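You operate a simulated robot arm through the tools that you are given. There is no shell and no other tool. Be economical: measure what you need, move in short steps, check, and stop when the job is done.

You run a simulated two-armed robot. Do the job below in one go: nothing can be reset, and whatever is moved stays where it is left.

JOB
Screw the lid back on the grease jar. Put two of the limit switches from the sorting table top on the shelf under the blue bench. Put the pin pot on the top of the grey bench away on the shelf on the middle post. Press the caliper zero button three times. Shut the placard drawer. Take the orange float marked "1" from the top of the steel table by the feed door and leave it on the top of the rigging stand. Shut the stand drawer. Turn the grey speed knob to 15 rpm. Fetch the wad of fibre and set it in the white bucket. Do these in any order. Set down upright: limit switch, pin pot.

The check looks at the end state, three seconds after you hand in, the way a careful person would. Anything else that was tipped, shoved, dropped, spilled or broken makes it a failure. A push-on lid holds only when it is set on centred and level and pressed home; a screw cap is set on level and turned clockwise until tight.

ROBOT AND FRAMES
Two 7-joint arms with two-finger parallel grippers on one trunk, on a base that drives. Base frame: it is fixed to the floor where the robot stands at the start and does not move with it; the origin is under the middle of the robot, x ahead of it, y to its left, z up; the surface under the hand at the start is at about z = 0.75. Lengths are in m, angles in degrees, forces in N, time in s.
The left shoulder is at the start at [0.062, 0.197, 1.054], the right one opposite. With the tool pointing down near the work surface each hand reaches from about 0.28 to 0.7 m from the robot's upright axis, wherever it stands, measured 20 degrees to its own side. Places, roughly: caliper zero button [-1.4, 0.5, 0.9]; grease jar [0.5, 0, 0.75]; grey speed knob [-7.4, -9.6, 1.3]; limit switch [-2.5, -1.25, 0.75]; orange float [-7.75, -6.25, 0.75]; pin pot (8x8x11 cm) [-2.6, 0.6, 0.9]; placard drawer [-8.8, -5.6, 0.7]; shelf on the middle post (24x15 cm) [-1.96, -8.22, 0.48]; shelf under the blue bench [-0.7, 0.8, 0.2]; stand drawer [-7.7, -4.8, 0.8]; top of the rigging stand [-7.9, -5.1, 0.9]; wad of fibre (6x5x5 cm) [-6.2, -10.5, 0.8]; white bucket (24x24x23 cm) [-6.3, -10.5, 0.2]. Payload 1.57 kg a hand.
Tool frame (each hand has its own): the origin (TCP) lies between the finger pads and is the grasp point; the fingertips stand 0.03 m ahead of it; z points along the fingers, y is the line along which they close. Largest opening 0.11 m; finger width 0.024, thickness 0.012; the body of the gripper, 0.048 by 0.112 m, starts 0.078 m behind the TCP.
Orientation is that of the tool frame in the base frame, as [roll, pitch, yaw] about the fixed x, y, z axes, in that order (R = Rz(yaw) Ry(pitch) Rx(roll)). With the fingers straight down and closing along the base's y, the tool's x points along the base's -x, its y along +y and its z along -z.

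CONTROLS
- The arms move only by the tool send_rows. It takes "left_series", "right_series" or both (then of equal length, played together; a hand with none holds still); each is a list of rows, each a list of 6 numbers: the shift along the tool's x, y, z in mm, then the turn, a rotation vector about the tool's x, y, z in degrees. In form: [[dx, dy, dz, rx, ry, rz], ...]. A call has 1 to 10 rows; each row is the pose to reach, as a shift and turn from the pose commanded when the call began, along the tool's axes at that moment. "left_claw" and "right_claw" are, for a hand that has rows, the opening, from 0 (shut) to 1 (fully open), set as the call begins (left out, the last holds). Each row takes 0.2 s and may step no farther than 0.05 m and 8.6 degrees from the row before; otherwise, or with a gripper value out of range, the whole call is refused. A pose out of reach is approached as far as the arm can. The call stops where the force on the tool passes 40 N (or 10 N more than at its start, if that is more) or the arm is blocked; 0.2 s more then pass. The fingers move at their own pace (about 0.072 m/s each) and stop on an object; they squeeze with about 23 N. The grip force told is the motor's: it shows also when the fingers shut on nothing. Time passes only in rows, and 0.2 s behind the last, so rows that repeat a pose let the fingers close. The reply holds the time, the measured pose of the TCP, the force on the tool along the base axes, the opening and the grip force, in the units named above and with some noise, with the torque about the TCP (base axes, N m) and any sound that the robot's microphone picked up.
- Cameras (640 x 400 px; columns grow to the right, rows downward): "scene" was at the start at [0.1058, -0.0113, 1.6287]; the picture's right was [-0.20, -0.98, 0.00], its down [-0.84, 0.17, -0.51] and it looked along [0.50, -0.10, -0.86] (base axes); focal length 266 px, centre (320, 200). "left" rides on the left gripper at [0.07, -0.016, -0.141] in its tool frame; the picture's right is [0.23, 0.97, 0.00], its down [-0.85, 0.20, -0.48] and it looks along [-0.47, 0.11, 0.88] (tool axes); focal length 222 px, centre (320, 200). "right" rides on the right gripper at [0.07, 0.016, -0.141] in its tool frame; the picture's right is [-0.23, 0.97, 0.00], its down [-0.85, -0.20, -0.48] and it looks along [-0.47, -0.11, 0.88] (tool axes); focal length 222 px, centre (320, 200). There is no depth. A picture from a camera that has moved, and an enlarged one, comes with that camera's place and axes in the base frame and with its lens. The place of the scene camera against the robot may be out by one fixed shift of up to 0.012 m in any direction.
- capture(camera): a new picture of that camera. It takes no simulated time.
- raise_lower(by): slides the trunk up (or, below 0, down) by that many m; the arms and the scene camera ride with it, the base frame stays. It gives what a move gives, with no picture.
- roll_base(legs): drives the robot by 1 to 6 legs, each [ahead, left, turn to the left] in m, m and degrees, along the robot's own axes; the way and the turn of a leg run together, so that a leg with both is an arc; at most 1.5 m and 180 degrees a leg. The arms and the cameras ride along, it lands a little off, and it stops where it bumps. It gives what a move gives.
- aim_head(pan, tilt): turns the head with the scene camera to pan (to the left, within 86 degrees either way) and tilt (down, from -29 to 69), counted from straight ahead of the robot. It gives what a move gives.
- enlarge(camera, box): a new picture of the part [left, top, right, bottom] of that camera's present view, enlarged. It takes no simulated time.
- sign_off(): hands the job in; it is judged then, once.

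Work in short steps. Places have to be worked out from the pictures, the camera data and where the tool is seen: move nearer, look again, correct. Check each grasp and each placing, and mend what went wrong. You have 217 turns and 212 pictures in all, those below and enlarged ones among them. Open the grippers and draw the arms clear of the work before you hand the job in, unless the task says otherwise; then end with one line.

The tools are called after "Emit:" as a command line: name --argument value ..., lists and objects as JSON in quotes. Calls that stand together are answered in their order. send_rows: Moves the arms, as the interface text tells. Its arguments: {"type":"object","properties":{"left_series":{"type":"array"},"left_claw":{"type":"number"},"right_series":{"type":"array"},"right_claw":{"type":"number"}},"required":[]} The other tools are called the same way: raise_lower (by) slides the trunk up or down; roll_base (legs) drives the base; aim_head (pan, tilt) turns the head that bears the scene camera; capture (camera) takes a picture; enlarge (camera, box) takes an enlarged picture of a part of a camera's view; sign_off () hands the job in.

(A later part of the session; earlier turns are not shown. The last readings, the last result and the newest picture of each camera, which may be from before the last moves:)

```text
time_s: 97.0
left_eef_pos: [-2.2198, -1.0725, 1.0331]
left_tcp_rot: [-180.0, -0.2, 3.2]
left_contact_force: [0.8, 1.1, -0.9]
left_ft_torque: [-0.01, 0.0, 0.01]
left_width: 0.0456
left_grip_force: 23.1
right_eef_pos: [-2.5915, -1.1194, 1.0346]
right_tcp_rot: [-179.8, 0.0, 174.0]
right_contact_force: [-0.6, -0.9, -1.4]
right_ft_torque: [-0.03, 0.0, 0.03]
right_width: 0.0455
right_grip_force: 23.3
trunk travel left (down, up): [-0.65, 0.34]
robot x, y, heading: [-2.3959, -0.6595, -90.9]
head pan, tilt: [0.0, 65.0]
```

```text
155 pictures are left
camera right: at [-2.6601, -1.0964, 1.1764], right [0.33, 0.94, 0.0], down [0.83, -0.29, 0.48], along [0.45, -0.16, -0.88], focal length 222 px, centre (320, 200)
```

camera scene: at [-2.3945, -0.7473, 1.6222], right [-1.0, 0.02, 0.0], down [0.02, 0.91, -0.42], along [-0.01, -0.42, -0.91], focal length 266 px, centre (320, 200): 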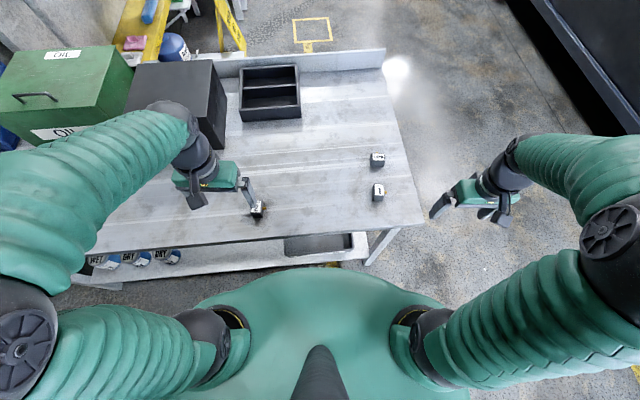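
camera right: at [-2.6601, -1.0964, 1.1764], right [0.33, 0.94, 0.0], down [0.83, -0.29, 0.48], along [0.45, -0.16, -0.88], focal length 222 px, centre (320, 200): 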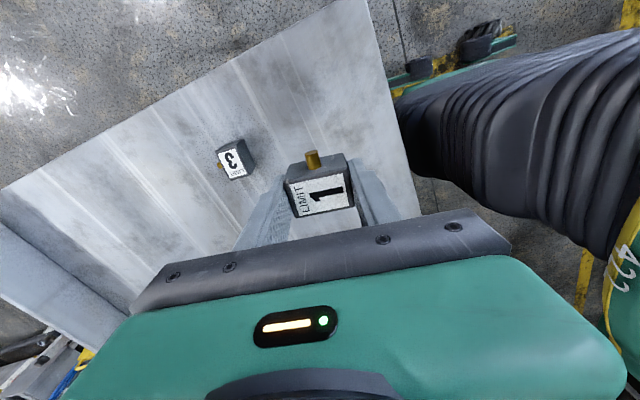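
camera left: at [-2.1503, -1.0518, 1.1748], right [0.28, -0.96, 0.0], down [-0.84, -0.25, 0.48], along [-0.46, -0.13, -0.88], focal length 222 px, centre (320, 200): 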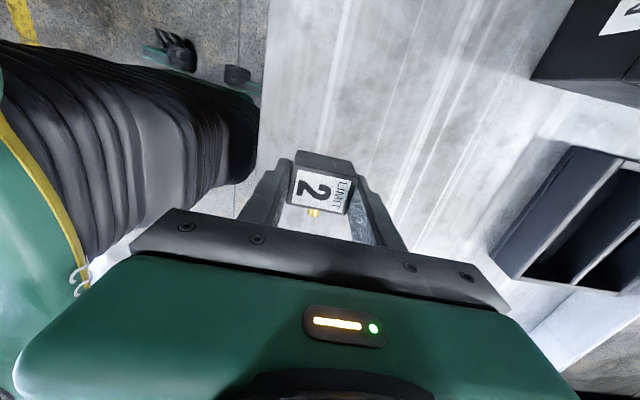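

Both switches are held. I draw the hands in, back off, turn round to face the blue bench, and drive along to x about -0.7.

Emit:
send_rows --left_series '[[2, -40, 0, 0, 0, 0], [4, -80, 0, 0, 0, 0], [6, -120, 0, 0, 0, 0], [6, -120, 0, 0, 0, 0]]' --right_series '[[5, 45, 0, 0, 0, 0], [10, 90, 0, 0, 0, 0], [14, 130, 0, 0, 0, 0], [17, 159, 0, 0, 0, 0]]'

Emit:
roll_base --legs '[[-0.38, 0, 0], [0, 0, 91], [0, 0, 90], [0, -0.85, 0], [0, -0.85, 0]]'

Emit:
aim_head --pan 0 --tilt 45

Emit:
capture --camera "scene"

```text
time_s: 98.0
left_eef_pos: [-2.2175, -0.9517, 1.0338]
left_tcp_rot: [-180.0, 0.0, 3.2]
left_contact_force: [-0.1, 0.7, -1.1]
left_ft_torque: [0.0, 0.06, 0.01]
left_width: 0.0457
left_grip_force: 23.5
right_eef_pos: [-2.5914, -0.9598, 1.0336]
right_tcp_rot: [-179.8, 0.0, 174.0]
right_contact_force: [0.6, 0.7, -0.9]
right_ft_torque: [-0.04, 0.05, -0.01]
right_width: 0.0455
right_grip_force: 22.7
trunk travel left (down, up): [-0.65, 0.34]
robot x, y, heading: [-2.4022, -0.658, -91.1]
head pan, tilt: [0.0, 65.0]
```

```text
time_s: 116.4
left_eef_pos: [-0.8642, -0.032, 1.0332]
left_tcp_rot: [-179.9, 0.0, -177.5]
left_contact_force: [0.0, -0.2, -1.7]
left_ft_torque: [-0.03, -0.02, 0.02]
left_width: 0.0457
left_grip_force: 22.8
right_eef_pos: [-0.4918, -0.028, 1.0329]
right_tcp_rot: [-179.8, -0.2, -6.7]
right_contact_force: [-0.5, -0.8, -1.2]
right_ft_torque: [0.04, -0.05, 0.01]
right_width: 0.0456
right_grip_force: 23.4
trunk travel left (down, up): [-0.65, 0.34]
robot x, y, heading: [-0.6893, -0.3315, 88.1]
head pan, tilt: [0.0, 65.0]
```

```text
time_s: 117.2
left_eef_pos: [-0.863, -0.0339, 1.0325]
left_tcp_rot: [-179.8, -0.1, -177.5]
left_contact_force: [-0.6, 0.1, -0.1]
left_ft_torque: [-0.05, -0.03, -0.05]
left_width: 0.0457
left_grip_force: 23.0
right_eef_pos: [-0.4893, -0.0281, 1.0331]
right_tcp_rot: [-179.8, -0.1, -6.7]
right_contact_force: [0.6, -0.8, -1.0]
right_ft_torque: [0.01, 0.0, -0.01]
right_width: 0.0457
right_grip_force: 23.0
trunk travel left (down, up): [-0.65, 0.34]
robot x, y, heading: [-0.6856, -0.3335, 88.3]
head pan, tilt: [0.0, 45.0]
```

```text
154 pictures are left
camera scene: at [-0.677, -0.2149, 1.6472], right [1.0, -0.03, 0.0], down [-0.02, -0.71, -0.71], along [0.02, 0.71, -0.71], focal length 266 px, centre (320, 200)
```

scene: 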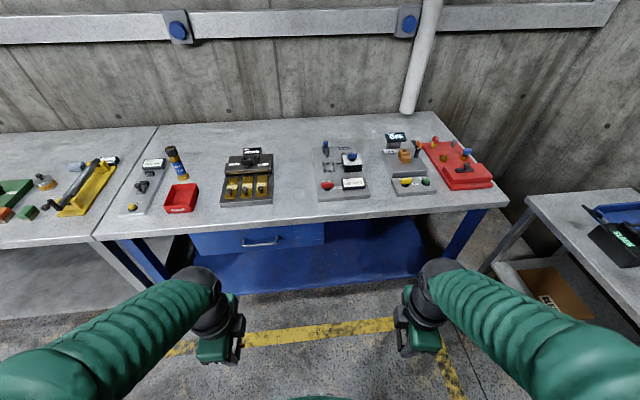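

I see the shelf under the bench, with a drawer hanging over its left half. I lower the trunk by 0.55 m in this free spot and look under the bench.

Emit:
raise_lower --by -0.55

Emit:
aim_head --pan 0 --tilt 35

Emit:
capture --camera "scene"

Emit:
capture --camera "right"

```text
refused: -0.55 is not a number from -0.4 to 0.4
```

```text
time_s: 117.9
left_eef_pos: [-0.8626, -0.0324, 1.0325]
left_tcp_rot: [-179.9, -0.3, -177.6]
left_contact_force: [-0.4, 0.7, -1.4]
left_ft_torque: [-0.01, -0.01, -0.02]
left_width: 0.0458
left_grip_force: 22.9
right_eef_pos: [-0.4888, -0.0282, 1.0319]
right_tcp_rot: [-179.8, 0.0, -6.6]
right_contact_force: [-0.6, -0.3, -2.0]
right_ft_torque: [0.01, 0.04, 0.01]
right_width: 0.0457
right_grip_force: 23.8
trunk travel left (down, up): [-0.65, 0.34]
robot x, y, heading: [-0.6872, -0.331, 88.0]
head pan, tilt: [0.0, 35.0]
```

```text
153 pictures are left
camera scene: at [-0.6753, -0.2081, 1.662], right [1.0, -0.03, 0.0], down [-0.02, -0.57, -0.82], along [0.03, 0.82, -0.57], focal length 266 px, centre (320, 200)
```

scene: 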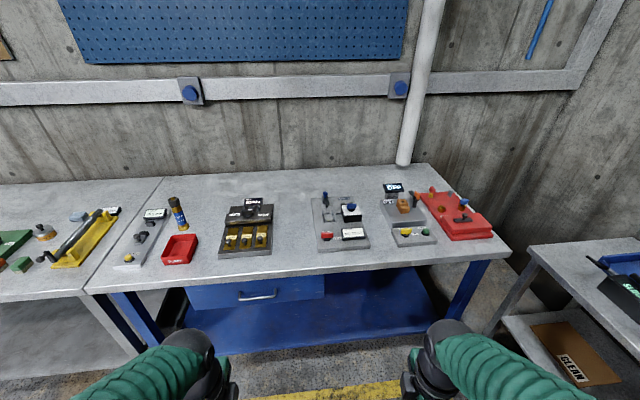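

```text
152 pictures are left
camera right: at [-0.4221, -0.0534, 1.1744], right [-0.34, -0.94, 0.0], down [-0.83, 0.3, 0.48], along [-0.45, 0.17, -0.88], focal length 222 px, centre (320, 200)
```

right: 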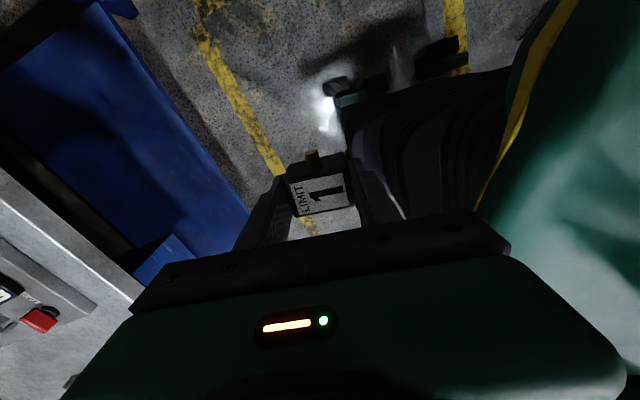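

A single call allows at most 0.4 m, so I lower in two steps.

Emit:
raise_lower --by -0.4

Emit:
raise_lower --by -0.15

Emit:
capture --camera "scene"

```text
time_s: 121.8
left_eef_pos: [-0.861, -0.0324, 0.6333]
left_tcp_rot: [-179.9, -0.2, -177.7]
left_contact_force: [0.1, -0.2, -0.7]
left_ft_torque: [0.01, -0.04, 0.03]
left_width: 0.0457
left_grip_force: 22.9
right_eef_pos: [-0.4889, -0.029, 0.6316]
right_tcp_rot: [-179.8, 0.0, -6.7]
right_contact_force: [-0.7, 0.2, -0.8]
right_ft_torque: [-0.02, 0.02, 0.01]
right_width: 0.0457
right_grip_force: 22.8
trunk travel left (down, up): [-0.25, 0.74]
robot x, y, heading: [-0.6851, -0.3296, 88.3]
head pan, tilt: [0.0, 35.0]
```

```text
time_s: 123.5
left_eef_pos: [-0.8624, -0.0329, 0.483]
left_tcp_rot: [-180.0, -0.2, -177.6]
left_contact_force: [0.4, -0.2, -1.5]
left_ft_torque: [-0.05, -0.01, -0.03]
left_width: 0.0455
left_grip_force: 22.9
right_eef_pos: [-0.4887, -0.0298, 0.482]
right_tcp_rot: [-179.8, 0.0, -6.7]
right_contact_force: [0.2, 0.8, -1.2]
right_ft_torque: [0.0, -0.02, 0.04]
right_width: 0.0455
right_grip_force: 22.6
trunk travel left (down, up): [-0.1, 0.89]
robot x, y, heading: [-0.6831, -0.3284, 88.2]
head pan, tilt: [0.0, 35.0]
```

```text
151 pictures are left
camera scene: at [-0.6754, -0.2088, 1.1121], right [1.0, -0.03, 0.0], down [-0.02, -0.57, -0.82], along [0.03, 0.82, -0.57], focal length 266 px, centre (320, 200)
```

scene: 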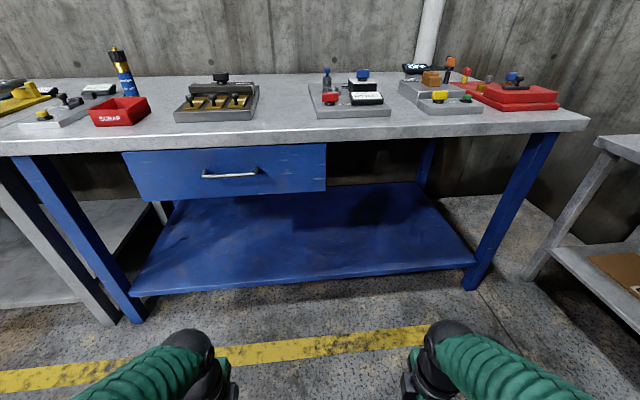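

The shelf front edge runs at y about 0.5, and the drawer hangs over x < -0.65 only. I shift right so that both hands work clear of the drawer, and move up.

Emit:
roll_base --legs '[[0, -0.27, 0], [0.3, 0, 0]]'

Emit:
aim_head --pan 0 --tilt 50

Emit:
capture --camera "scene"

```text
time_s: 127.1
left_eef_pos: [-0.5753, 0.2607, 0.4824]
left_tcp_rot: [-179.9, -0.1, -178.0]
left_contact_force: [0.6, -0.2, -1.4]
left_ft_torque: [-0.01, -0.02, -0.01]
left_width: 0.0457
left_grip_force: 22.7
right_eef_pos: [-0.2038, 0.262, 0.4819]
right_tcp_rot: [-179.8, -0.1, -7.1]
right_contact_force: [0.6, -0.6, -0.8]
right_ft_torque: [0.03, -0.03, 0.0]
right_width: 0.0458
right_grip_force: 23.3
trunk travel left (down, up): [-0.1, 0.89]
robot x, y, heading: [-0.4054, -0.0378, 87.9]
head pan, tilt: [0.0, 35.0]
```

```text
time_s: 127.8
left_eef_pos: [-0.5766, 0.2599, 0.4833]
left_tcp_rot: [-179.8, -0.2, -178.1]
left_contact_force: [0.3, -0.1, -1.6]
left_ft_torque: [0.01, 0.01, 0.03]
left_width: 0.0457
left_grip_force: 23.3
right_eef_pos: [-0.2027, 0.2607, 0.4827]
right_tcp_rot: [-179.8, 0.0, -7.1]
right_contact_force: [-0.3, 0.4, -0.7]
right_ft_torque: [-0.04, 0.01, -0.03]
right_width: 0.0456
right_grip_force: 23.1
trunk travel left (down, up): [-0.1, 0.89]
robot x, y, heading: [-0.4035, -0.0395, 87.9]
head pan, tilt: [0.0, 50.0]
```

```text
150 pictures are left
camera scene: at [-0.3909, 0.0723, 1.0904], right [1.0, -0.04, 0.0], down [-0.03, -0.77, -0.64], along [0.02, 0.64, -0.77], focal length 266 px, centre (320, 200)
```

scene: 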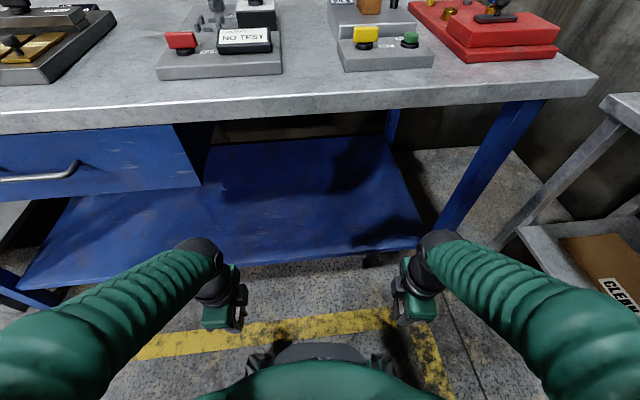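

I lower both hands to z about 0.30 in front of the shelf, then start reaching in under the bench.

Emit:
send_rows --left_series '[[0, 0, 45, 0, 0, 0], [0, 0, 90, 0, 0, 0], [0, 0, 135, 0, 0, 0], [0, 0, 180, 0, 0, 0], [-10, 42, 180, 0, 0, 0], [-20, 84, 180, 0, 0, 0], [-30, 126, 180, 0, 0, 0], [-40, 168, 180, 0, 0, 0], [-50, 210, 180, 0, 0, 0]]' --right_series '[[0, 0, 45, 0, 0, 0], [0, 0, 90, 0, 0, 0], [0, 0, 135, 0, 0, 0], [0, 0, 180, 0, 0, 0], [-5, -42, 180, 0, 0, 0], [-10, -84, 180, 0, 0, 0], [-16, -126, 180, 0, 0, 0], [-21, -168, 180, 0, 0, 0], [-26, -210, 180, 0, 0, 0]]'

Emit:
capture --camera "scene"

Emit:
capture --camera "left"

```text
time_s: 129.8
left_eef_pos: [-0.5335, 0.4721, 0.3034]
left_tcp_rot: [-180.0, -0.2, -177.9]
left_contact_force: [-0.1, 0.4, -1.2]
left_ft_torque: [-0.01, 0.0, -0.01]
left_width: 0.0458
left_grip_force: 23.4
left hand out of reach, approached as far as the arm can: row 2, 3, 4
right_eef_pos: [-0.2019, 0.4765, 0.3021]
right_tcp_rot: [-179.9, 0.0, -7.2]
right_contact_force: [0.5, -0.2, -1.2]
right_ft_torque: [-0.04, -0.02, 0.01]
right_width: 0.0454
right_grip_force: 23.2
trunk travel left (down, up): [-0.1, 0.89]
robot x, y, heading: [-0.4024, -0.0385, 88.1]
head pan, tilt: [0.0, 50.0]
```

```text
149 pictures are left
camera scene: at [-0.3906, 0.0747, 1.09], right [1.0, -0.04, 0.0], down [-0.03, -0.77, -0.64], along [0.02, 0.64, -0.77], focal length 266 px, centre (320, 200)
```

scene: 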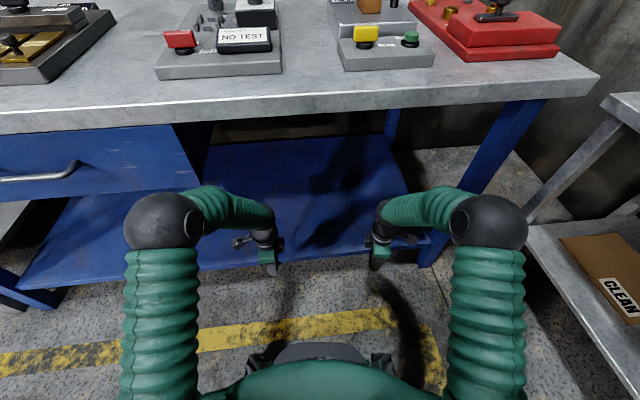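

```text
148 pictures are left
camera left: at [-0.6019, 0.453, 0.4441], right [-0.26, 0.97, 0.0], down [0.85, 0.23, 0.48], along [0.46, 0.12, -0.88], focal length 222 px, centre (320, 200)
```

left: 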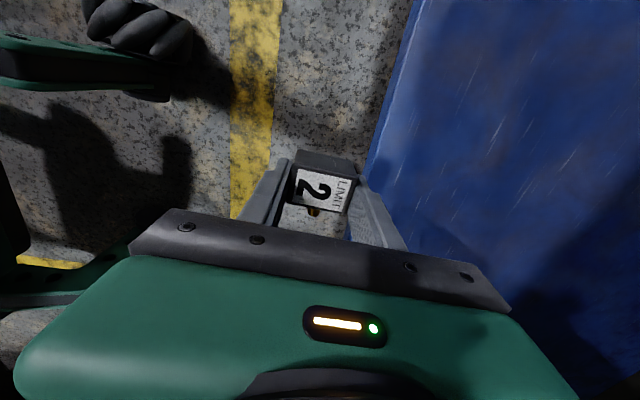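

The left elbow is close to the drawer, so I place the right switch first. It goes forward to y about 0.62 and then partly down.

Emit:
send_rows --right_series '[[-6, -48, 0, 0, 0, 0], [-12, -96, 0, 0, 0, 0], [-18, -144, 0, 0, 0, 0], [-18, -144, 25, 0, 0, 0], [-18, -144, 45, 0, 0, 0], [-18, -144, 45, 0, 0, 0]]'

Emit:
capture --camera "right"

Emit:
capture --camera "scene"

```text
time_s: 131.2
left_eef_pos: [-0.533, 0.4716, 0.3026]
left_tcp_rot: [-179.9, -0.2, -178.0]
left_contact_force: [0.4, 0.9, -1.4]
left_ft_torque: [0.02, 0.01, 0.02]
left_width: 0.046
left_grip_force: 22.8
right_eef_pos: [-0.2031, 0.6209, 0.2599]
right_tcp_rot: [-179.9, 0.0, -7.2]
right_contact_force: [-0.4, -0.2, -0.2]
right_ft_torque: [-0.01, -0.03, 0.0]
right_width: 0.0457
right_grip_force: 22.7
trunk travel left (down, up): [-0.1, 0.89]
robot x, y, heading: [-0.3999, -0.0412, 87.8]
head pan, tilt: [0.0, 50.0]
```

```text
147 pictures are left
camera right: at [-0.1366, 0.5949, 0.4006], right [-0.35, -0.94, 0.0], down [-0.82, 0.3, 0.48], along [-0.45, 0.17, -0.88], focal length 222 px, centre (320, 200)
```

right: 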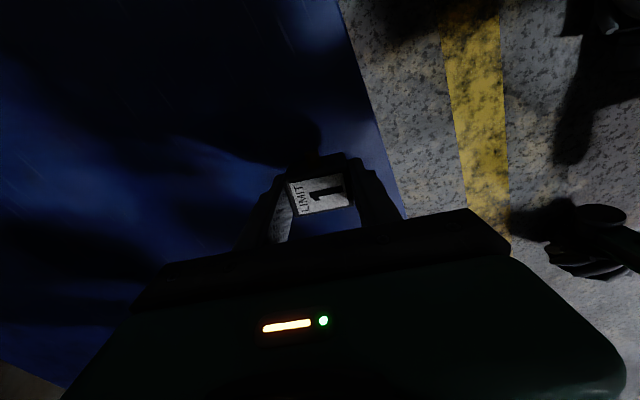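

```text
146 pictures are left
camera scene: at [-0.3907, 0.075, 1.09], right [1.0, -0.04, 0.0], down [-0.03, -0.77, -0.64], along [0.02, 0.64, -0.77], focal length 266 px, centre (320, 200)
```

scene: 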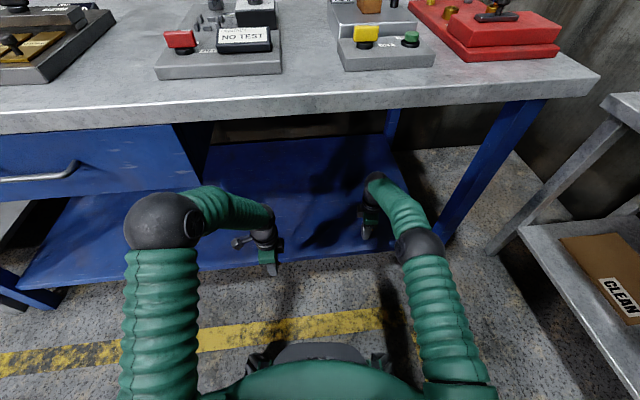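

The edge is at y about 0.56 here, so I go 40 mm deeper and then lower gently to contact.

Emit:
send_rows --right_series '[[-5, -40, 0, 0, 0, 0], [-5, -40, 8, 0, 0, 0], [-5, -40, 14, 0, 0, 0], [-5, -40, 18, 0, 0, 0], [-5, -40, 21, 0, 0, 0], [-5, -40, 24, 0, 0, 0], [-5, -40, 26, 0, 0, 0]]'

```text
time_s: 132.8
left_eef_pos: [-0.5335, 0.4711, 0.3027]
left_tcp_rot: [-179.9, -0.2, -178.0]
left_contact_force: [-1.2, -0.4, -0.7]
left_ft_torque: [0.0, -0.03, 0.01]
left_width: 0.0457
left_grip_force: 23.3
right_eef_pos: [-0.1981, 0.6294, 0.2452]
right_tcp_rot: [-179.8, -0.1, -7.1]
right_contact_force: [-0.4, 0.1, -1.2]
right_ft_torque: [0.0, 0.02, -0.01]
right_width: 0.0459
right_grip_force: 23.5
right hand out of reach, approached as far as the arm can: row 1, 2, 3, 4, 5, 6, 7
trunk travel left (down, up): [-0.1, 0.89]
robot x, y, heading: [-0.4003, -0.0414, 87.8]
head pan, tilt: [0.0, 50.0]
```

That is at the reach limit. y about 0.62 is still 4 cm inside the edge, so I come back slightly and lower there.

Emit:
send_rows --right_series '[[5, 40, -12, 0, 0, 0], [5, 40, -8, 0, 0, 0], [5, 40, -4, 0, 0, 0], [5, 40, -1, 0, 0, 0], [5, 40, 2, 0, 0, 0], [5, 40, 5, 0, 0, 0]]'

```text
time_s: 134.2
left_eef_pos: [-0.534, 0.4713, 0.3034]
left_tcp_rot: [-179.8, -0.2, -178.0]
left_contact_force: [-0.2, -0.3, -1.8]
left_ft_torque: [-0.01, 0.01, 0.01]
left_width: 0.0459
left_grip_force: 22.8
right_eef_pos: [-0.1979, 0.5873, 0.2403]
right_tcp_rot: [-179.8, -0.1, -7.2]
right_contact_force: [-0.1, -0.2, -0.9]
right_ft_torque: [-0.01, 0.02, 0.0]
right_width: 0.0454
right_grip_force: 23.0
trunk travel left (down, up): [-0.1, 0.89]
robot x, y, heading: [-0.4032, -0.0359, 87.9]
head pan, tilt: [0.0, 50.0]
```

I raise the right hand a bit and move it 0.12 m left. Then I shift the base right and ahead, which keeps the left elbow clear of the drawer and gives more reach.

Emit:
send_rows --right_series '[[0, 0, -30, 0, 0, 0], [-40, 5, -50, 0, 0, 0], [-80, 10, -50, 0, 0, 0], [-119, 15, -50, 0, 0, 0]]'

Emit:
roll_base --legs '[[0, -0.13, 0], [0.08, 0, 0]]'

Emit:
capture --camera "scene"

Emit:
capture --camera "right"

```text
time_s: 135.2
left_eef_pos: [-0.534, 0.472, 0.3019]
left_tcp_rot: [-179.9, -0.1, -178.0]
left_contact_force: [0.4, -1.0, -1.4]
left_ft_torque: [0.04, -0.01, -0.03]
left_width: 0.0455
left_grip_force: 23.2
right_eef_pos: [-0.3177, 0.5863, 0.2903]
right_tcp_rot: [-179.8, 0.0, -7.2]
right_contact_force: [0.6, 0.6, -0.7]
right_ft_torque: [0.03, 0.0, 0.0]
right_width: 0.0454
right_grip_force: 23.2
trunk travel left (down, up): [-0.1, 0.89]
robot x, y, heading: [-0.4016, -0.0355, 87.8]
head pan, tilt: [0.0, 50.0]
```

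```text
time_s: 137.2
left_eef_pos: [-0.3982, 0.5467, 0.3032]
left_tcp_rot: [-179.9, -0.2, -178.2]
left_contact_force: [0.3, 0.6, -1.5]
left_ft_torque: [0.01, 0.01, -0.01]
left_width: 0.0458
left_grip_force: 23.4
right_eef_pos: [-0.18, 0.6617, 0.2871]
right_tcp_rot: [-179.9, 0.0, -7.2]
right_contact_force: [0.5, 0.8, -1.8]
right_ft_torque: [-0.03, -0.02, -0.03]
right_width: 0.0455
right_grip_force: 22.6
trunk travel left (down, up): [-0.1, 0.89]
robot x, y, heading: [-0.2691, 0.0366, 87.5]
head pan, tilt: [0.0, 50.0]
```

```text
145 pictures are left
camera scene: at [-0.2569, 0.1499, 1.09], right [1.0, -0.04, 0.0], down [-0.03, -0.77, -0.64], along [0.03, 0.64, -0.77], focal length 266 px, centre (320, 200)
```

scene: 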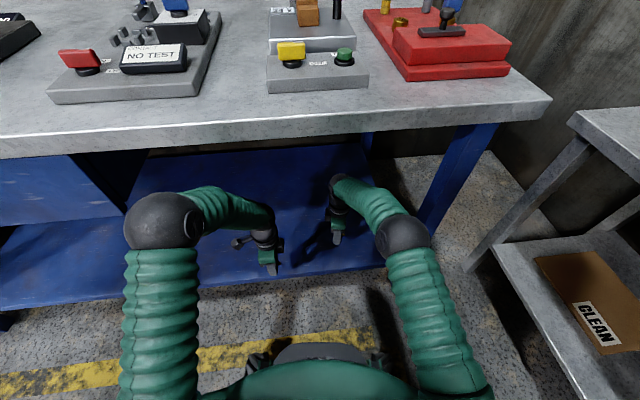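

```text
144 pictures are left
camera right: at [-0.1142, 0.6357, 0.4305], right [-0.35, -0.94, 0.0], down [-0.82, 0.3, 0.48], along [-0.45, 0.17, -0.88], focal length 222 px, centre (320, 200)
```

right: 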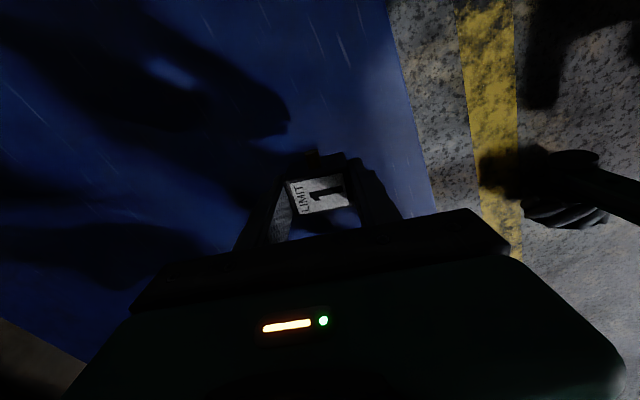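

Right is well over the shelf now. I lower until contact.

Emit:
send_rows --right_series '[[0, 0, 20, 0, 0, 0], [0, 0, 38, 0, 0, 0], [0, 0, 44, 0, 0, 0], [0, 0, 48, 0, 0, 0], [0, 0, 51, 0, 0, 0], [0, 0, 54, 0, 0, 0], [0, 0, 57, 0, 0, 0], [0, 0, 60, 0, 0, 0]]'

```text
time_s: 139.0
left_eef_pos: [-0.3989, 0.5454, 0.305]
left_tcp_rot: [179.8, 0.0, -178.2]
left_contact_force: [-0.6, 1.6, -1.3]
left_ft_torque: [0.01, 0.02, 0.04]
left_width: 0.0456
left_grip_force: 23.3
right_eef_pos: [-0.1804, 0.6618, 0.2338]
right_tcp_rot: [-179.5, 0.0, -7.3]
right_contact_force: [2.4, -8.4, 22.1]
right_ft_torque: [-0.73, 0.08, 0.12]
right_width: 0.0454
right_grip_force: 22.3
trunk travel left (down, up): [-0.1, 0.89]
robot x, y, heading: [-0.2682, 0.0352, 87.6]
head pan, tilt: [0.0, 50.0]
```

It touched at z 0.234, so the shelf is at 0.20. I relieve the press, open, lift straight up, and look.

Emit:
send_rows --right_series '[[0, 0, -5, 0, 0, 0], [0, 0, -5, 0, 0, 0]]'

Emit:
send_rows --right_series '[[0, 0, 0, 0, 0, 0], [0, 0, 0, 0, 0, 0], [0, 0, 0, 0, 0, 0], [0, 0, -25, 0, 0, 0], [0, 0, -60, 0, 0, 0], [0, 0, -90, 0, 0, 0]]' --right_claw 0.75

Emit:
capture --camera "right"

```text
time_s: 139.6
left_eef_pos: [-0.4001, 0.545, 0.3046]
left_tcp_rot: [179.9, -0.1, -178.1]
left_contact_force: [-0.1, 0.0, -0.5]
left_ft_torque: [-0.01, 0.0, 0.02]
left_width: 0.0456
left_grip_force: 22.6
right_eef_pos: [-0.1811, 0.6612, 0.2354]
right_tcp_rot: [-179.8, -0.1, -7.3]
right_contact_force: [-0.7, 0.7, 0.1]
right_ft_torque: [-0.03, -0.04, -0.01]
right_width: 0.0456
right_grip_force: 23.4
trunk travel left (down, up): [-0.1, 0.89]
robot x, y, heading: [-0.272, 0.0389, 87.6]
head pan, tilt: [0.0, 50.0]
```

```text
time_s: 141.0
left_eef_pos: [-0.3987, 0.5453, 0.3043]
left_tcp_rot: [179.9, 0.0, -178.2]
left_contact_force: [-0.2, -0.2, -1.6]
left_ft_torque: [0.04, 0.02, 0.0]
left_width: 0.046
left_grip_force: 23.3
right_eef_pos: [-0.1806, 0.6608, 0.3226]
right_tcp_rot: [-179.7, 0.0, -7.2]
right_contact_force: [0.3, 0.2, -0.5]
right_ft_torque: [0.03, 0.01, 0.03]
right_width: 0.0826
right_grip_force: 0.1
trunk travel left (down, up): [-0.1, 0.89]
robot x, y, heading: [-0.2648, 0.0372, 87.6]
head pan, tilt: [0.0, 50.0]
```

```text
143 pictures are left
camera right: at [-0.1147, 0.6344, 0.4664], right [-0.35, -0.94, 0.0], down [-0.82, 0.3, 0.48], along [-0.45, 0.17, -0.88], focal length 222 px, centre (320, 200)
```

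right: 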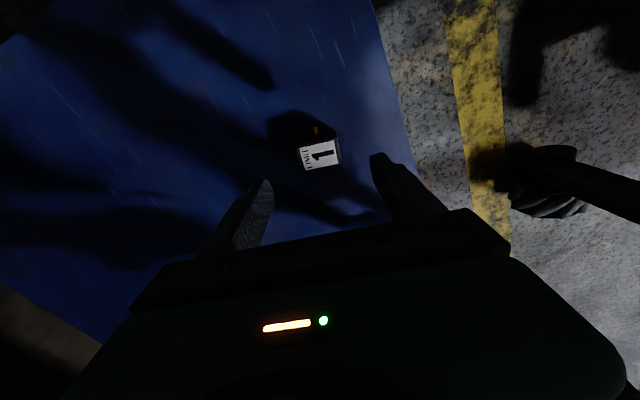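

#1 stands upright on the shelf. I bring the left hand in to y about 0.65 while drawing the right hand out.

Emit:
send_rows --left_series '[[6, 35, 0, 0, 0, 0], [12, 70, 0, 0, 0, 0], [17, 105, 0, 0, 0, 0], [17, 105, 25, 0, 0, 0], [17, 105, 50, 0, 0, 0], [17, 105, 58, 0, 0, 0], [17, 105, 62, 0, 0, 0], [17, 105, 65, 0, 0, 0], [17, 105, 68, 0, 0, 0], [17, 105, 70, 0, 0, 0]]' --right_series '[[6, 48, 0, 0, 0, 0], [12, 96, 0, 0, 0, 0], [18, 144, 0, 0, 0, 0], [24, 192, 0, 0, 0, 0], [30, 235, 0, 0, 0, 0], [30, 235, 0, 0, 0, 0], [30, 235, 0, 0, 0, 0], [30, 235, 0, 0, 0, 0], [30, 235, 0, 0, 0, 0], [30, 235, 0, 0, 0, 0]]'

Emit:
capture --camera "left"

```text
time_s: 143.2
left_eef_pos: [-0.4198, 0.6511, 0.2339]
left_tcp_rot: [180.0, -0.1, -178.3]
left_contact_force: [-0.5, -0.5, -1.4]
left_ft_torque: [-0.03, 0.05, 0.0]
left_width: 0.0456
left_grip_force: 22.7
right_eef_pos: [-0.1815, 0.4236, 0.3259]
right_tcp_rot: [-179.7, -0.1, -7.3]
right_contact_force: [0.0, 0.2, -1.3]
right_ft_torque: [0.0, -0.01, 0.05]
right_width: 0.0824
right_grip_force: 0.1
trunk travel left (down, up): [-0.1, 0.89]
robot x, y, heading: [-0.2706, 0.036, 87.7]
head pan, tilt: [0.0, 50.0]
```

```text
142 pictures are left
camera left: at [-0.488, 0.6319, 0.3751], right [-0.26, 0.97, 0.0], down [0.85, 0.23, 0.48], along [0.46, 0.12, -0.88], focal length 222 px, centre (320, 200)
```

left: 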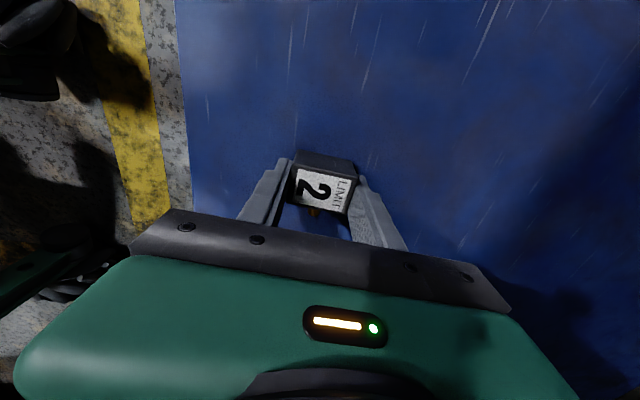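

It's nearly down. I lower a few mm more to feel contact.

Emit:
send_rows --left_series '[[0, 0, 1.5, 0, 0, 0], [0, 0, 3, 0, 0, 0], [0, 0, 4.5, 0, 0, 0]]'

```text
time_s: 144.0
left_eef_pos: [-0.4197, 0.6507, 0.2326]
left_tcp_rot: [179.7, -0.2, -178.1]
left_contact_force: [-2.2, -2.7, 21.8]
left_ft_torque: [-0.4, -0.03, -0.12]
left_width: 0.0458
left_grip_force: 22.6
right_eef_pos: [-0.1828, 0.4235, 0.3272]
right_tcp_rot: [-179.6, 0.0, -7.3]
right_contact_force: [0.5, -0.2, 0.2]
right_ft_torque: [0.0, 0.0, 0.04]
right_width: 0.0827
right_grip_force: 0.1
trunk travel left (down, up): [-0.1, 0.89]
robot x, y, heading: [-0.267, 0.0359, 87.7]
head pan, tilt: [0.0, 50.0]
```

Contact is made. I relieve, open and lift.

Emit:
send_rows --left_series '[[0, 0, -4, 0, 0, 0], [0, 0, -4, 0, 0, 0]]'

Emit:
send_rows --left_series '[[0, 0, 0, 0, 0, 0], [0, 0, 0, 0, 0, 0], [0, 0, 0, 0, 0, 0], [0, 0, -25, 0, 0, 0], [0, 0, -60, 0, 0, 0], [0, 0, -95, 0, 0, 0]]' --left_claw 0.75

Emit:
capture --camera "left"

```text
time_s: 144.6
left_eef_pos: [-0.418, 0.6495, 0.2323]
left_tcp_rot: [-179.9, -0.2, -178.1]
left_contact_force: [-0.3, 1.0, -1.6]
left_ft_torque: [-0.01, -0.02, 0.03]
left_width: 0.046
left_grip_force: 23.4
right_eef_pos: [-0.182, 0.4227, 0.3256]
right_tcp_rot: [-179.7, -0.1, -7.4]
right_contact_force: [-0.4, -0.1, 0.6]
right_ft_torque: [0.02, -0.04, 0.01]
right_width: 0.0826
right_grip_force: 0.0
trunk travel left (down, up): [-0.1, 0.89]
robot x, y, heading: [-0.2638, 0.0369, 87.4]
head pan, tilt: [0.0, 50.0]
```

```text
time_s: 146.0
left_eef_pos: [-0.42, 0.6499, 0.3281]
left_tcp_rot: [179.8, -0.1, -178.2]
left_contact_force: [-0.8, 0.5, 0.2]
left_ft_torque: [-0.01, -0.01, -0.01]
left_width: 0.0824
left_grip_force: 0.1
right_eef_pos: [-0.1826, 0.4224, 0.3251]
right_tcp_rot: [-179.8, 0.0, -7.3]
right_contact_force: [-0.8, -0.3, 0.2]
right_ft_torque: [0.0, -0.05, -0.01]
right_width: 0.0823
right_grip_force: 0.1
trunk travel left (down, up): [-0.1, 0.89]
robot x, y, heading: [-0.2699, 0.0372, 87.5]
head pan, tilt: [0.0, 50.0]
```

```text
141 pictures are left
camera left: at [-0.4873, 0.631, 0.4691], right [-0.26, 0.97, 0.0], down [0.85, 0.23, 0.48], along [0.46, 0.12, -0.88], focal length 222 px, centre (320, 200)
```

left: 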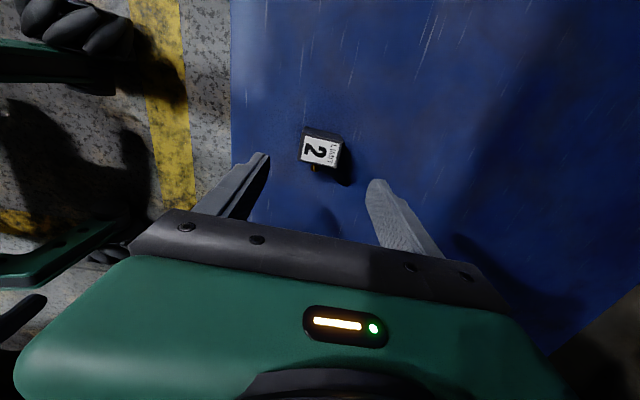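

Both switches are on the shelf, upright. I back the base straight out, then pull the arms in and raise the trunk.

Emit:
roll_base --legs '[[-0.4, 0, 0]]'

Emit:
send_rows --left_series '[[0, -40, 0, 0, 0, -8], [0, -80, 0, 0, 0, -16], [0, -120, 0, 0, 0, -24], [0, -160, -20, 0, 0, -32], [0, -200, -40, 0, 0, -40], [0, -230, -60, 0, 0, -48], [0, -250, -80, 0, 0, -56], [0, -250, -100, 0, 0, -64], [0, -250, -120, 0, 0, -72], [0, -250, -140, 0, 0, -80]]' --right_series '[[0, 0, -10, 0, 0, 8], [0, 0, -30, 0, 0, 16], [0, 0, -50, 0, 0, 24], [0, 0, -70, 0, 0, 32], [0, 0, -90, 0, 0, 40], [0, 0, -110, 0, 0, 48], [0, 0, -130, 0, 0, 56], [0, 0, -140, 0, 0, 64], [0, 0, -140, 0, 0, 72], [0, 0, -140, 0, 0, 80]]'

Emit:
aim_head --pan 0 --tilt 35

Emit:
capture --camera "scene"

```text
time_s: 148.5
left_eef_pos: [-0.4365, 0.2472, 0.327]
left_tcp_rot: [180.0, -0.1, -178.1]
left_contact_force: [0.2, -0.6, 0.0]
left_ft_torque: [0.03, -0.01, -0.01]
left_width: 0.0825
left_grip_force: 0.1
right_eef_pos: [-0.1993, 0.0195, 0.3268]
right_tcp_rot: [-179.6, -0.1, -7.2]
right_contact_force: [0.2, -0.2, -0.6]
right_ft_torque: [0.0, 0.01, -0.01]
right_width: 0.0827
right_grip_force: 0.0
trunk travel left (down, up): [-0.1, 0.89]
robot x, y, heading: [-0.283, -0.3641, 87.8]
head pan, tilt: [0.0, 50.0]
```

```text
time_s: 150.7
left_eef_pos: [-0.4254, -0.0043, 0.4679]
left_tcp_rot: [180.0, 0.1, -97.9]
left_contact_force: [-0.6, -0.3, 0.1]
left_ft_torque: [0.01, 0.01, 0.0]
left_width: 0.0823
left_grip_force: 0.0
right_eef_pos: [-0.1995, 0.0198, 0.4662]
right_tcp_rot: [-179.9, 0.5, -87.3]
right_contact_force: [-0.3, 0.0, -0.6]
right_ft_torque: [-0.02, 0.04, 0.02]
right_width: 0.0823
right_grip_force: 0.0
trunk travel left (down, up): [-0.1, 0.89]
robot x, y, heading: [-0.2835, -0.3649, 87.8]
head pan, tilt: [0.0, 50.0]
```

```text
time_s: 151.5
left_eef_pos: [-0.4246, -0.0041, 0.4683]
left_tcp_rot: [179.8, 0.0, -98.0]
left_contact_force: [0.2, 0.1, 0.2]
left_ft_torque: [-0.02, -0.02, -0.01]
left_width: 0.0826
left_grip_force: 0.0
right_eef_pos: [-0.2001, 0.0188, 0.4667]
right_tcp_rot: [-179.9, 0.4, -87.1]
right_contact_force: [0.1, -0.2, 0.2]
right_ft_torque: [0.0, 0.0, -0.03]
right_width: 0.0821
right_grip_force: 0.1
trunk travel left (down, up): [-0.1, 0.89]
robot x, y, heading: [-0.2817, -0.3677, 87.8]
head pan, tilt: [0.0, 35.0]
```

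```text
140 pictures are left
camera scene: at [-0.2732, -0.2441, 1.1119], right [1.0, -0.04, 0.0], down [-0.02, -0.57, -0.82], along [0.03, 0.82, -0.58], focal length 266 px, centre (320, 200)
```

scene: 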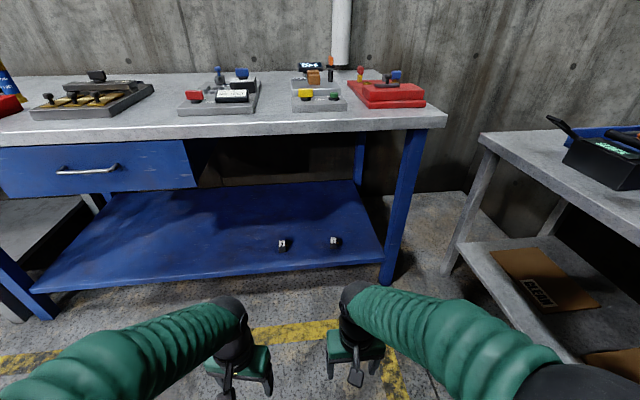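

Both switches stand on the shelf. I raise the trunk and drive along to the caliper at the left end of the blue bench.

Emit:
raise_lower --by 0.4

Emit:
raise_lower --by 0.2

Emit:
roll_base --legs '[[0, 0.95, 0], [0.22, 0, 2]]'

Emit:
capture --camera "scene"

```text
time_s: 155.3
left_eef_pos: [-0.4256, -0.0049, 0.869]
left_tcp_rot: [179.8, 0.1, -98.0]
left_contact_force: [-0.7, -0.2, -0.2]
left_ft_torque: [-0.01, -0.01, -0.01]
left_width: 0.0824
left_grip_force: 0.1
right_eef_pos: [-0.1989, 0.0201, 0.8669]
right_tcp_rot: [-179.9, 0.4, -87.3]
right_contact_force: [0.2, -0.6, 0.0]
right_ft_torque: [0.02, -0.02, 0.0]
right_width: 0.0823
right_grip_force: 0.0
trunk travel left (down, up): [-0.5, 0.49]
robot x, y, heading: [-0.2839, -0.3708, 87.8]
head pan, tilt: [0.0, 35.0]
```

```text
time_s: 157.5
left_eef_pos: [-0.4248, -0.003, 1.0686]
left_tcp_rot: [179.9, 0.2, -97.9]
left_contact_force: [-0.4, 0.9, 0.4]
left_ft_torque: [0.01, -0.01, 0.0]
left_width: 0.0824
left_grip_force: 0.0
right_eef_pos: [-0.1998, 0.0202, 1.0655]
right_tcp_rot: [-180.0, 0.4, -87.1]
right_contact_force: [-0.5, -0.2, -0.4]
right_ft_torque: [-0.02, 0.01, 0.01]
right_width: 0.0824
right_grip_force: 0.1
trunk travel left (down, up): [-0.7, 0.29]
robot x, y, heading: [-0.285, -0.3695, 87.9]
head pan, tilt: [0.0, 35.0]
```

```text
time_s: 163.7
left_eef_pos: [-1.3812, 0.2393, 1.0695]
left_tcp_rot: [179.9, 0.3, -95.7]
left_contact_force: [0.1, 0.7, 0.3]
left_ft_torque: [0.02, 0.01, -0.04]
left_width: 0.0825
left_grip_force: 0.0
right_eef_pos: [-1.156, 0.2723, 1.0679]
right_tcp_rot: [-179.8, 0.6, -84.8]
right_contact_force: [-0.2, 0.7, 0.3]
right_ft_torque: [-0.02, -0.01, 0.01]
right_width: 0.0825
right_grip_force: 0.1
trunk travel left (down, up): [-0.7, 0.29]
robot x, y, heading: [-1.2234, -0.1179, 90.2]
head pan, tilt: [0.0, 35.0]
```

```text
139 pictures are left
camera scene: at [-1.2199, 0.0027, 1.7124], right [1.0, 0.0, 0.0], down [0.0, -0.57, -0.82], along [0.0, 0.82, -0.57], focal length 266 px, centre (320, 200)
```

scene: 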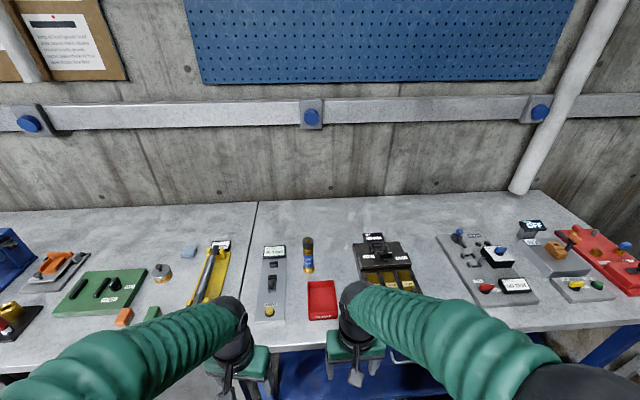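

Emit:
enlarge --camera "scene" --box '[240, 230, 352, 330]'

Emit:
capture --camera "left"

```text
4.00 times, centred on (296, 280) of scene
camera zoom: at [-1.2199, 0.0027, 1.7124], right [1.0, 0.0, 0.0], down [0.0, -0.57, -0.82], along [0.0, 0.82, -0.57], focal length 1062 px, centre (416, -120)
```

zoom: 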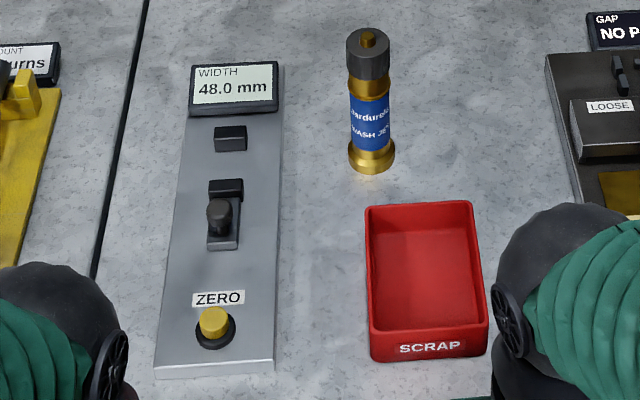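

```text
137 pictures are left
camera left: at [-1.3718, 0.1663, 1.2095], right [-0.99, -0.13, 0.0], down [-0.11, 0.87, 0.48], along [-0.06, 0.48, -0.88], focal length 222 px, centre (320, 200)
```

left: 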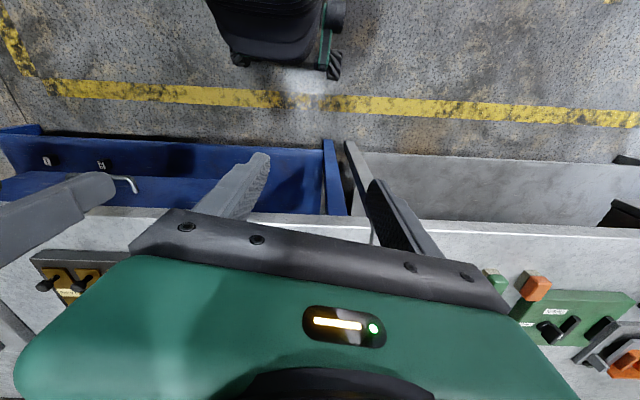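

The yellow ZERO button is at about [-1.39, 0.525, 0.89]. I shut the left gripper and move the hand above it, high, to measure.

Emit:
send_rows --left_series '[[-40, 6, 0, 0, 0, 0], [-80, 12, 0, 0, 0, 0], [-120, 18, 0, 0, 0, 0], [-160, 24, 0, 0, 0, 0], [-198, 30, 0, 0, 0, 0], [-198, 30, 0, 0, 0, 0]]' --left_claw 0

Emit:
capture --camera "left"

```text
time_s: 165.1
left_eef_pos: [-1.3902, 0.4415, 1.0683]
left_tcp_rot: [179.9, 0.1, -95.7]
left_contact_force: [-0.2, -0.5, -0.2]
left_ft_torque: [-0.01, -0.01, -0.02]
left_width: 0.0002
left_grip_force: 20.8
right_eef_pos: [-1.1559, 0.2738, 1.0668]
right_tcp_rot: [-180.0, 0.4, -84.9]
right_contact_force: [1.2, -0.3, 0.0]
right_ft_torque: [0.0, 0.01, 0.0]
right_width: 0.0825
right_grip_force: 0.1
trunk travel left (down, up): [-0.7, 0.29]
robot x, y, heading: [-1.2215, -0.1154, 90.1]
head pan, tilt: [0.0, 35.0]
```

```text
136 pictures are left
camera left: at [-1.3801, 0.3684, 1.2096], right [-0.99, -0.13, 0.0], down [-0.11, 0.87, 0.48], along [-0.06, 0.48, -0.88], focal length 222 px, centre (320, 200)
```

left: 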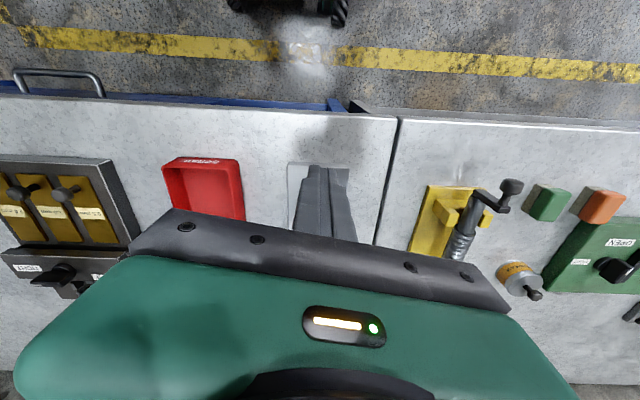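

The closed fingers hide the button. I move 0.12 m further on at this height to see it, then come back down on it.

Emit:
send_rows --left_series '[[-40, 4, 0, 0, 0, 0], [-80, 8, 0, 0, 0, 0], [-120, 12, 0, 0, 0, 0], [-120, 12, 0, 0, 0, 0]]'

Emit:
capture --camera "left"

Emit:
enlarge --camera "left" --box '[240, 60, 400, 160]'

```text
time_s: 166.1
left_eef_pos: [-1.3905, 0.5591, 1.0684]
left_tcp_rot: [179.8, 0.1, -95.7]
left_contact_force: [-1.1, -0.4, 0.5]
left_ft_torque: [0.01, 0.01, 0.0]
left_width: 0.0
left_grip_force: 21.6
right_eef_pos: [-1.156, 0.2725, 1.066]
right_tcp_rot: [-179.9, 0.3, -84.7]
right_contact_force: [0.6, -1.0, -0.7]
right_ft_torque: [0.0, -0.03, -0.03]
right_width: 0.0823
right_grip_force: 0.1
trunk travel left (down, up): [-0.7, 0.29]
robot x, y, heading: [-1.2257, -0.1189, 90.1]
head pan, tilt: [0.0, 35.0]
```

```text
135 pictures are left
camera left: at [-1.3807, 0.4887, 1.2095], right [-0.99, -0.13, 0.0], down [-0.11, 0.87, 0.48], along [-0.06, 0.48, -0.88], focal length 222 px, centre (320, 200)
```

left: 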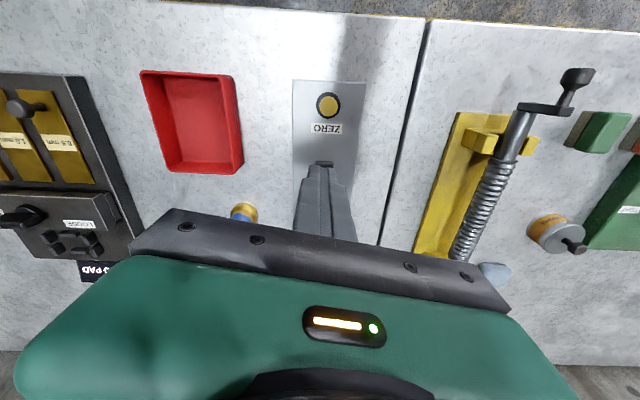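

```text
4.00 times, centred on (320, 110) of left
camera zoom: at [-1.3807, 0.4887, 1.2095], right [-0.99, -0.13, 0.0], down [-0.11, 0.87, 0.48], along [-0.06, 0.48, -0.88], focal length 888 px, centre (320, 560)
```

zoom: 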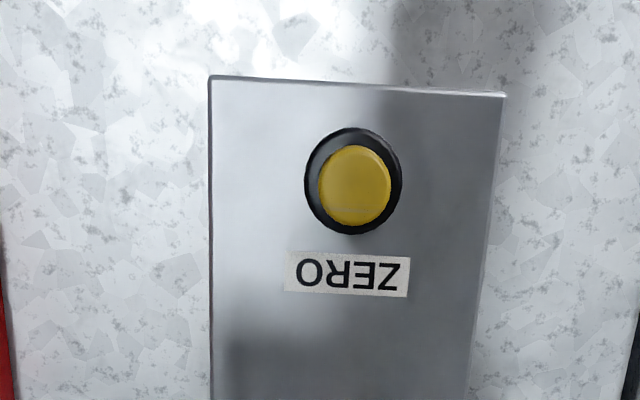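

The button's centre is at [-1.396, 0.520], its top near z 0.90. I come back over it and lower to just above.

Emit:
send_rows --left_series '[[39, 2, 0, 0, 0, 0], [39, 2, 40, 0, 0, 0], [39, 2, 80, 0, 0, 0], [39, 2, 112, 0, 0, 0], [39, 2, 112, 0, 0, 0]]'

Emit:
enlarge --camera "left" --box '[240, 100, 400, 200]'

Emit:
enlarge --camera "scene" --box '[240, 230, 352, 330]'

```text
time_s: 167.3
left_eef_pos: [-1.3998, 0.5228, 0.9575]
left_tcp_rot: [179.7, 0.2, -95.7]
left_contact_force: [-0.8, 0.2, -0.5]
left_ft_torque: [-0.02, 0.01, 0.02]
left_width: 0.0001
left_grip_force: 21.3
right_eef_pos: [-1.1555, 0.2745, 1.0648]
right_tcp_rot: [-180.0, 0.4, -84.7]
right_contact_force: [0.3, -0.4, -0.3]
right_ft_torque: [0.0, -0.01, -0.02]
right_width: 0.0823
right_grip_force: 0.0
trunk travel left (down, up): [-0.7, 0.29]
robot x, y, heading: [-1.2257, -0.1149, 90.5]
head pan, tilt: [0.0, 35.0]
```

```text
4.00 times, centred on (320, 150) of left
camera zoom: at [-1.3898, 0.4508, 1.0976], right [-0.99, -0.13, 0.0], down [-0.11, 0.87, 0.48], along [-0.06, 0.48, -0.88], focal length 888 px, centre (320, 400)
```

zoom: 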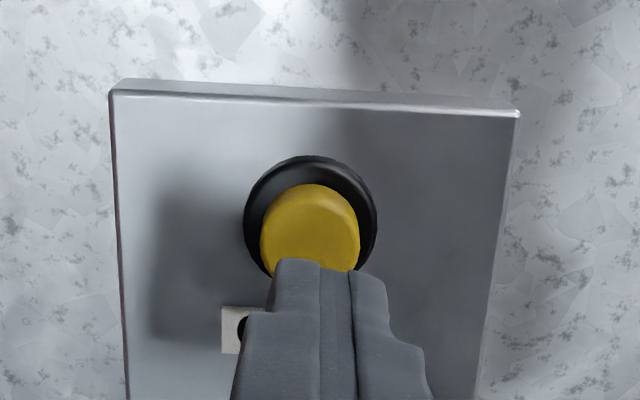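

```text
4.00 times, centred on (296, 280) of scene
camera zoom: at [-1.2183, 0.0086, 1.7119], right [1.0, 0.0, 0.0], down [0.0, -0.58, -0.82], along [0.0, 0.82, -0.58], focal length 1062 px, centre (416, -120)
```

zoom: 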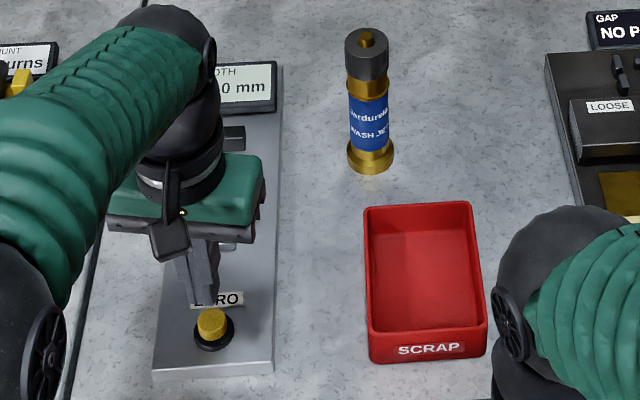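

Triangulating the two left views gives the button top at z 0.883, so the tips are 44 mm above it. I press to about 6 mm past contact to feel it.

Emit:
send_rows --left_series '[[2, -2, 20, 0, 0, 0], [2, -2, 36, 0, 0, 0], [2, -2, 42, 0, 0, 0], [2, -2, 46, 0, 0, 0], [2, -2, 49, 0, 0, 0]]'

Emit:
enlarge --camera "scene" --box '[240, 230, 352, 330]'

```text
time_s: 168.6
left_eef_pos: [-1.3971, 0.5198, 0.9201]
left_tcp_rot: [179.4, 1.8, -95.7]
left_contact_force: [-2.6, -4.7, 37.8]
left_ft_torque: [-0.46, 0.08, -0.09]
left_width: 0.0
left_grip_force: 21.3
right_eef_pos: [-1.1537, 0.267, 1.0684]
right_tcp_rot: [-179.9, 0.7, -84.7]
right_contact_force: [-0.5, 0.4, -0.3]
right_ft_torque: [0.02, 0.0, -0.01]
right_width: 0.0823
right_grip_force: 0.1
trunk travel left (down, up): [-0.7, 0.29]
robot x, y, heading: [-1.2248, -0.1173, 90.3]
head pan, tilt: [0.0, 35.0]
heard: click
stopped in row 5 (left hand): the force on the tool passed its limit at 40 N (the readings are from after the stop); the commanded pose is now the measured one
```

```text
4.00 times, centred on (296, 280) of scene
camera zoom: at [-1.2163, -0.0057, 1.7133], right [1.0, 0.0, 0.0], down [0.0, -0.57, -0.82], along [0.0, 0.82, -0.57], focal length 1062 px, centre (416, -120)
```

zoom: 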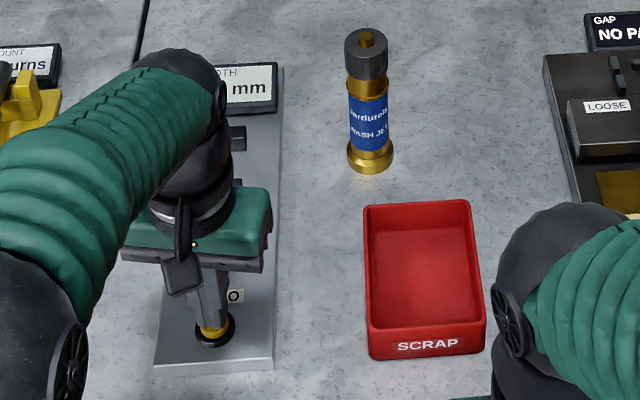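

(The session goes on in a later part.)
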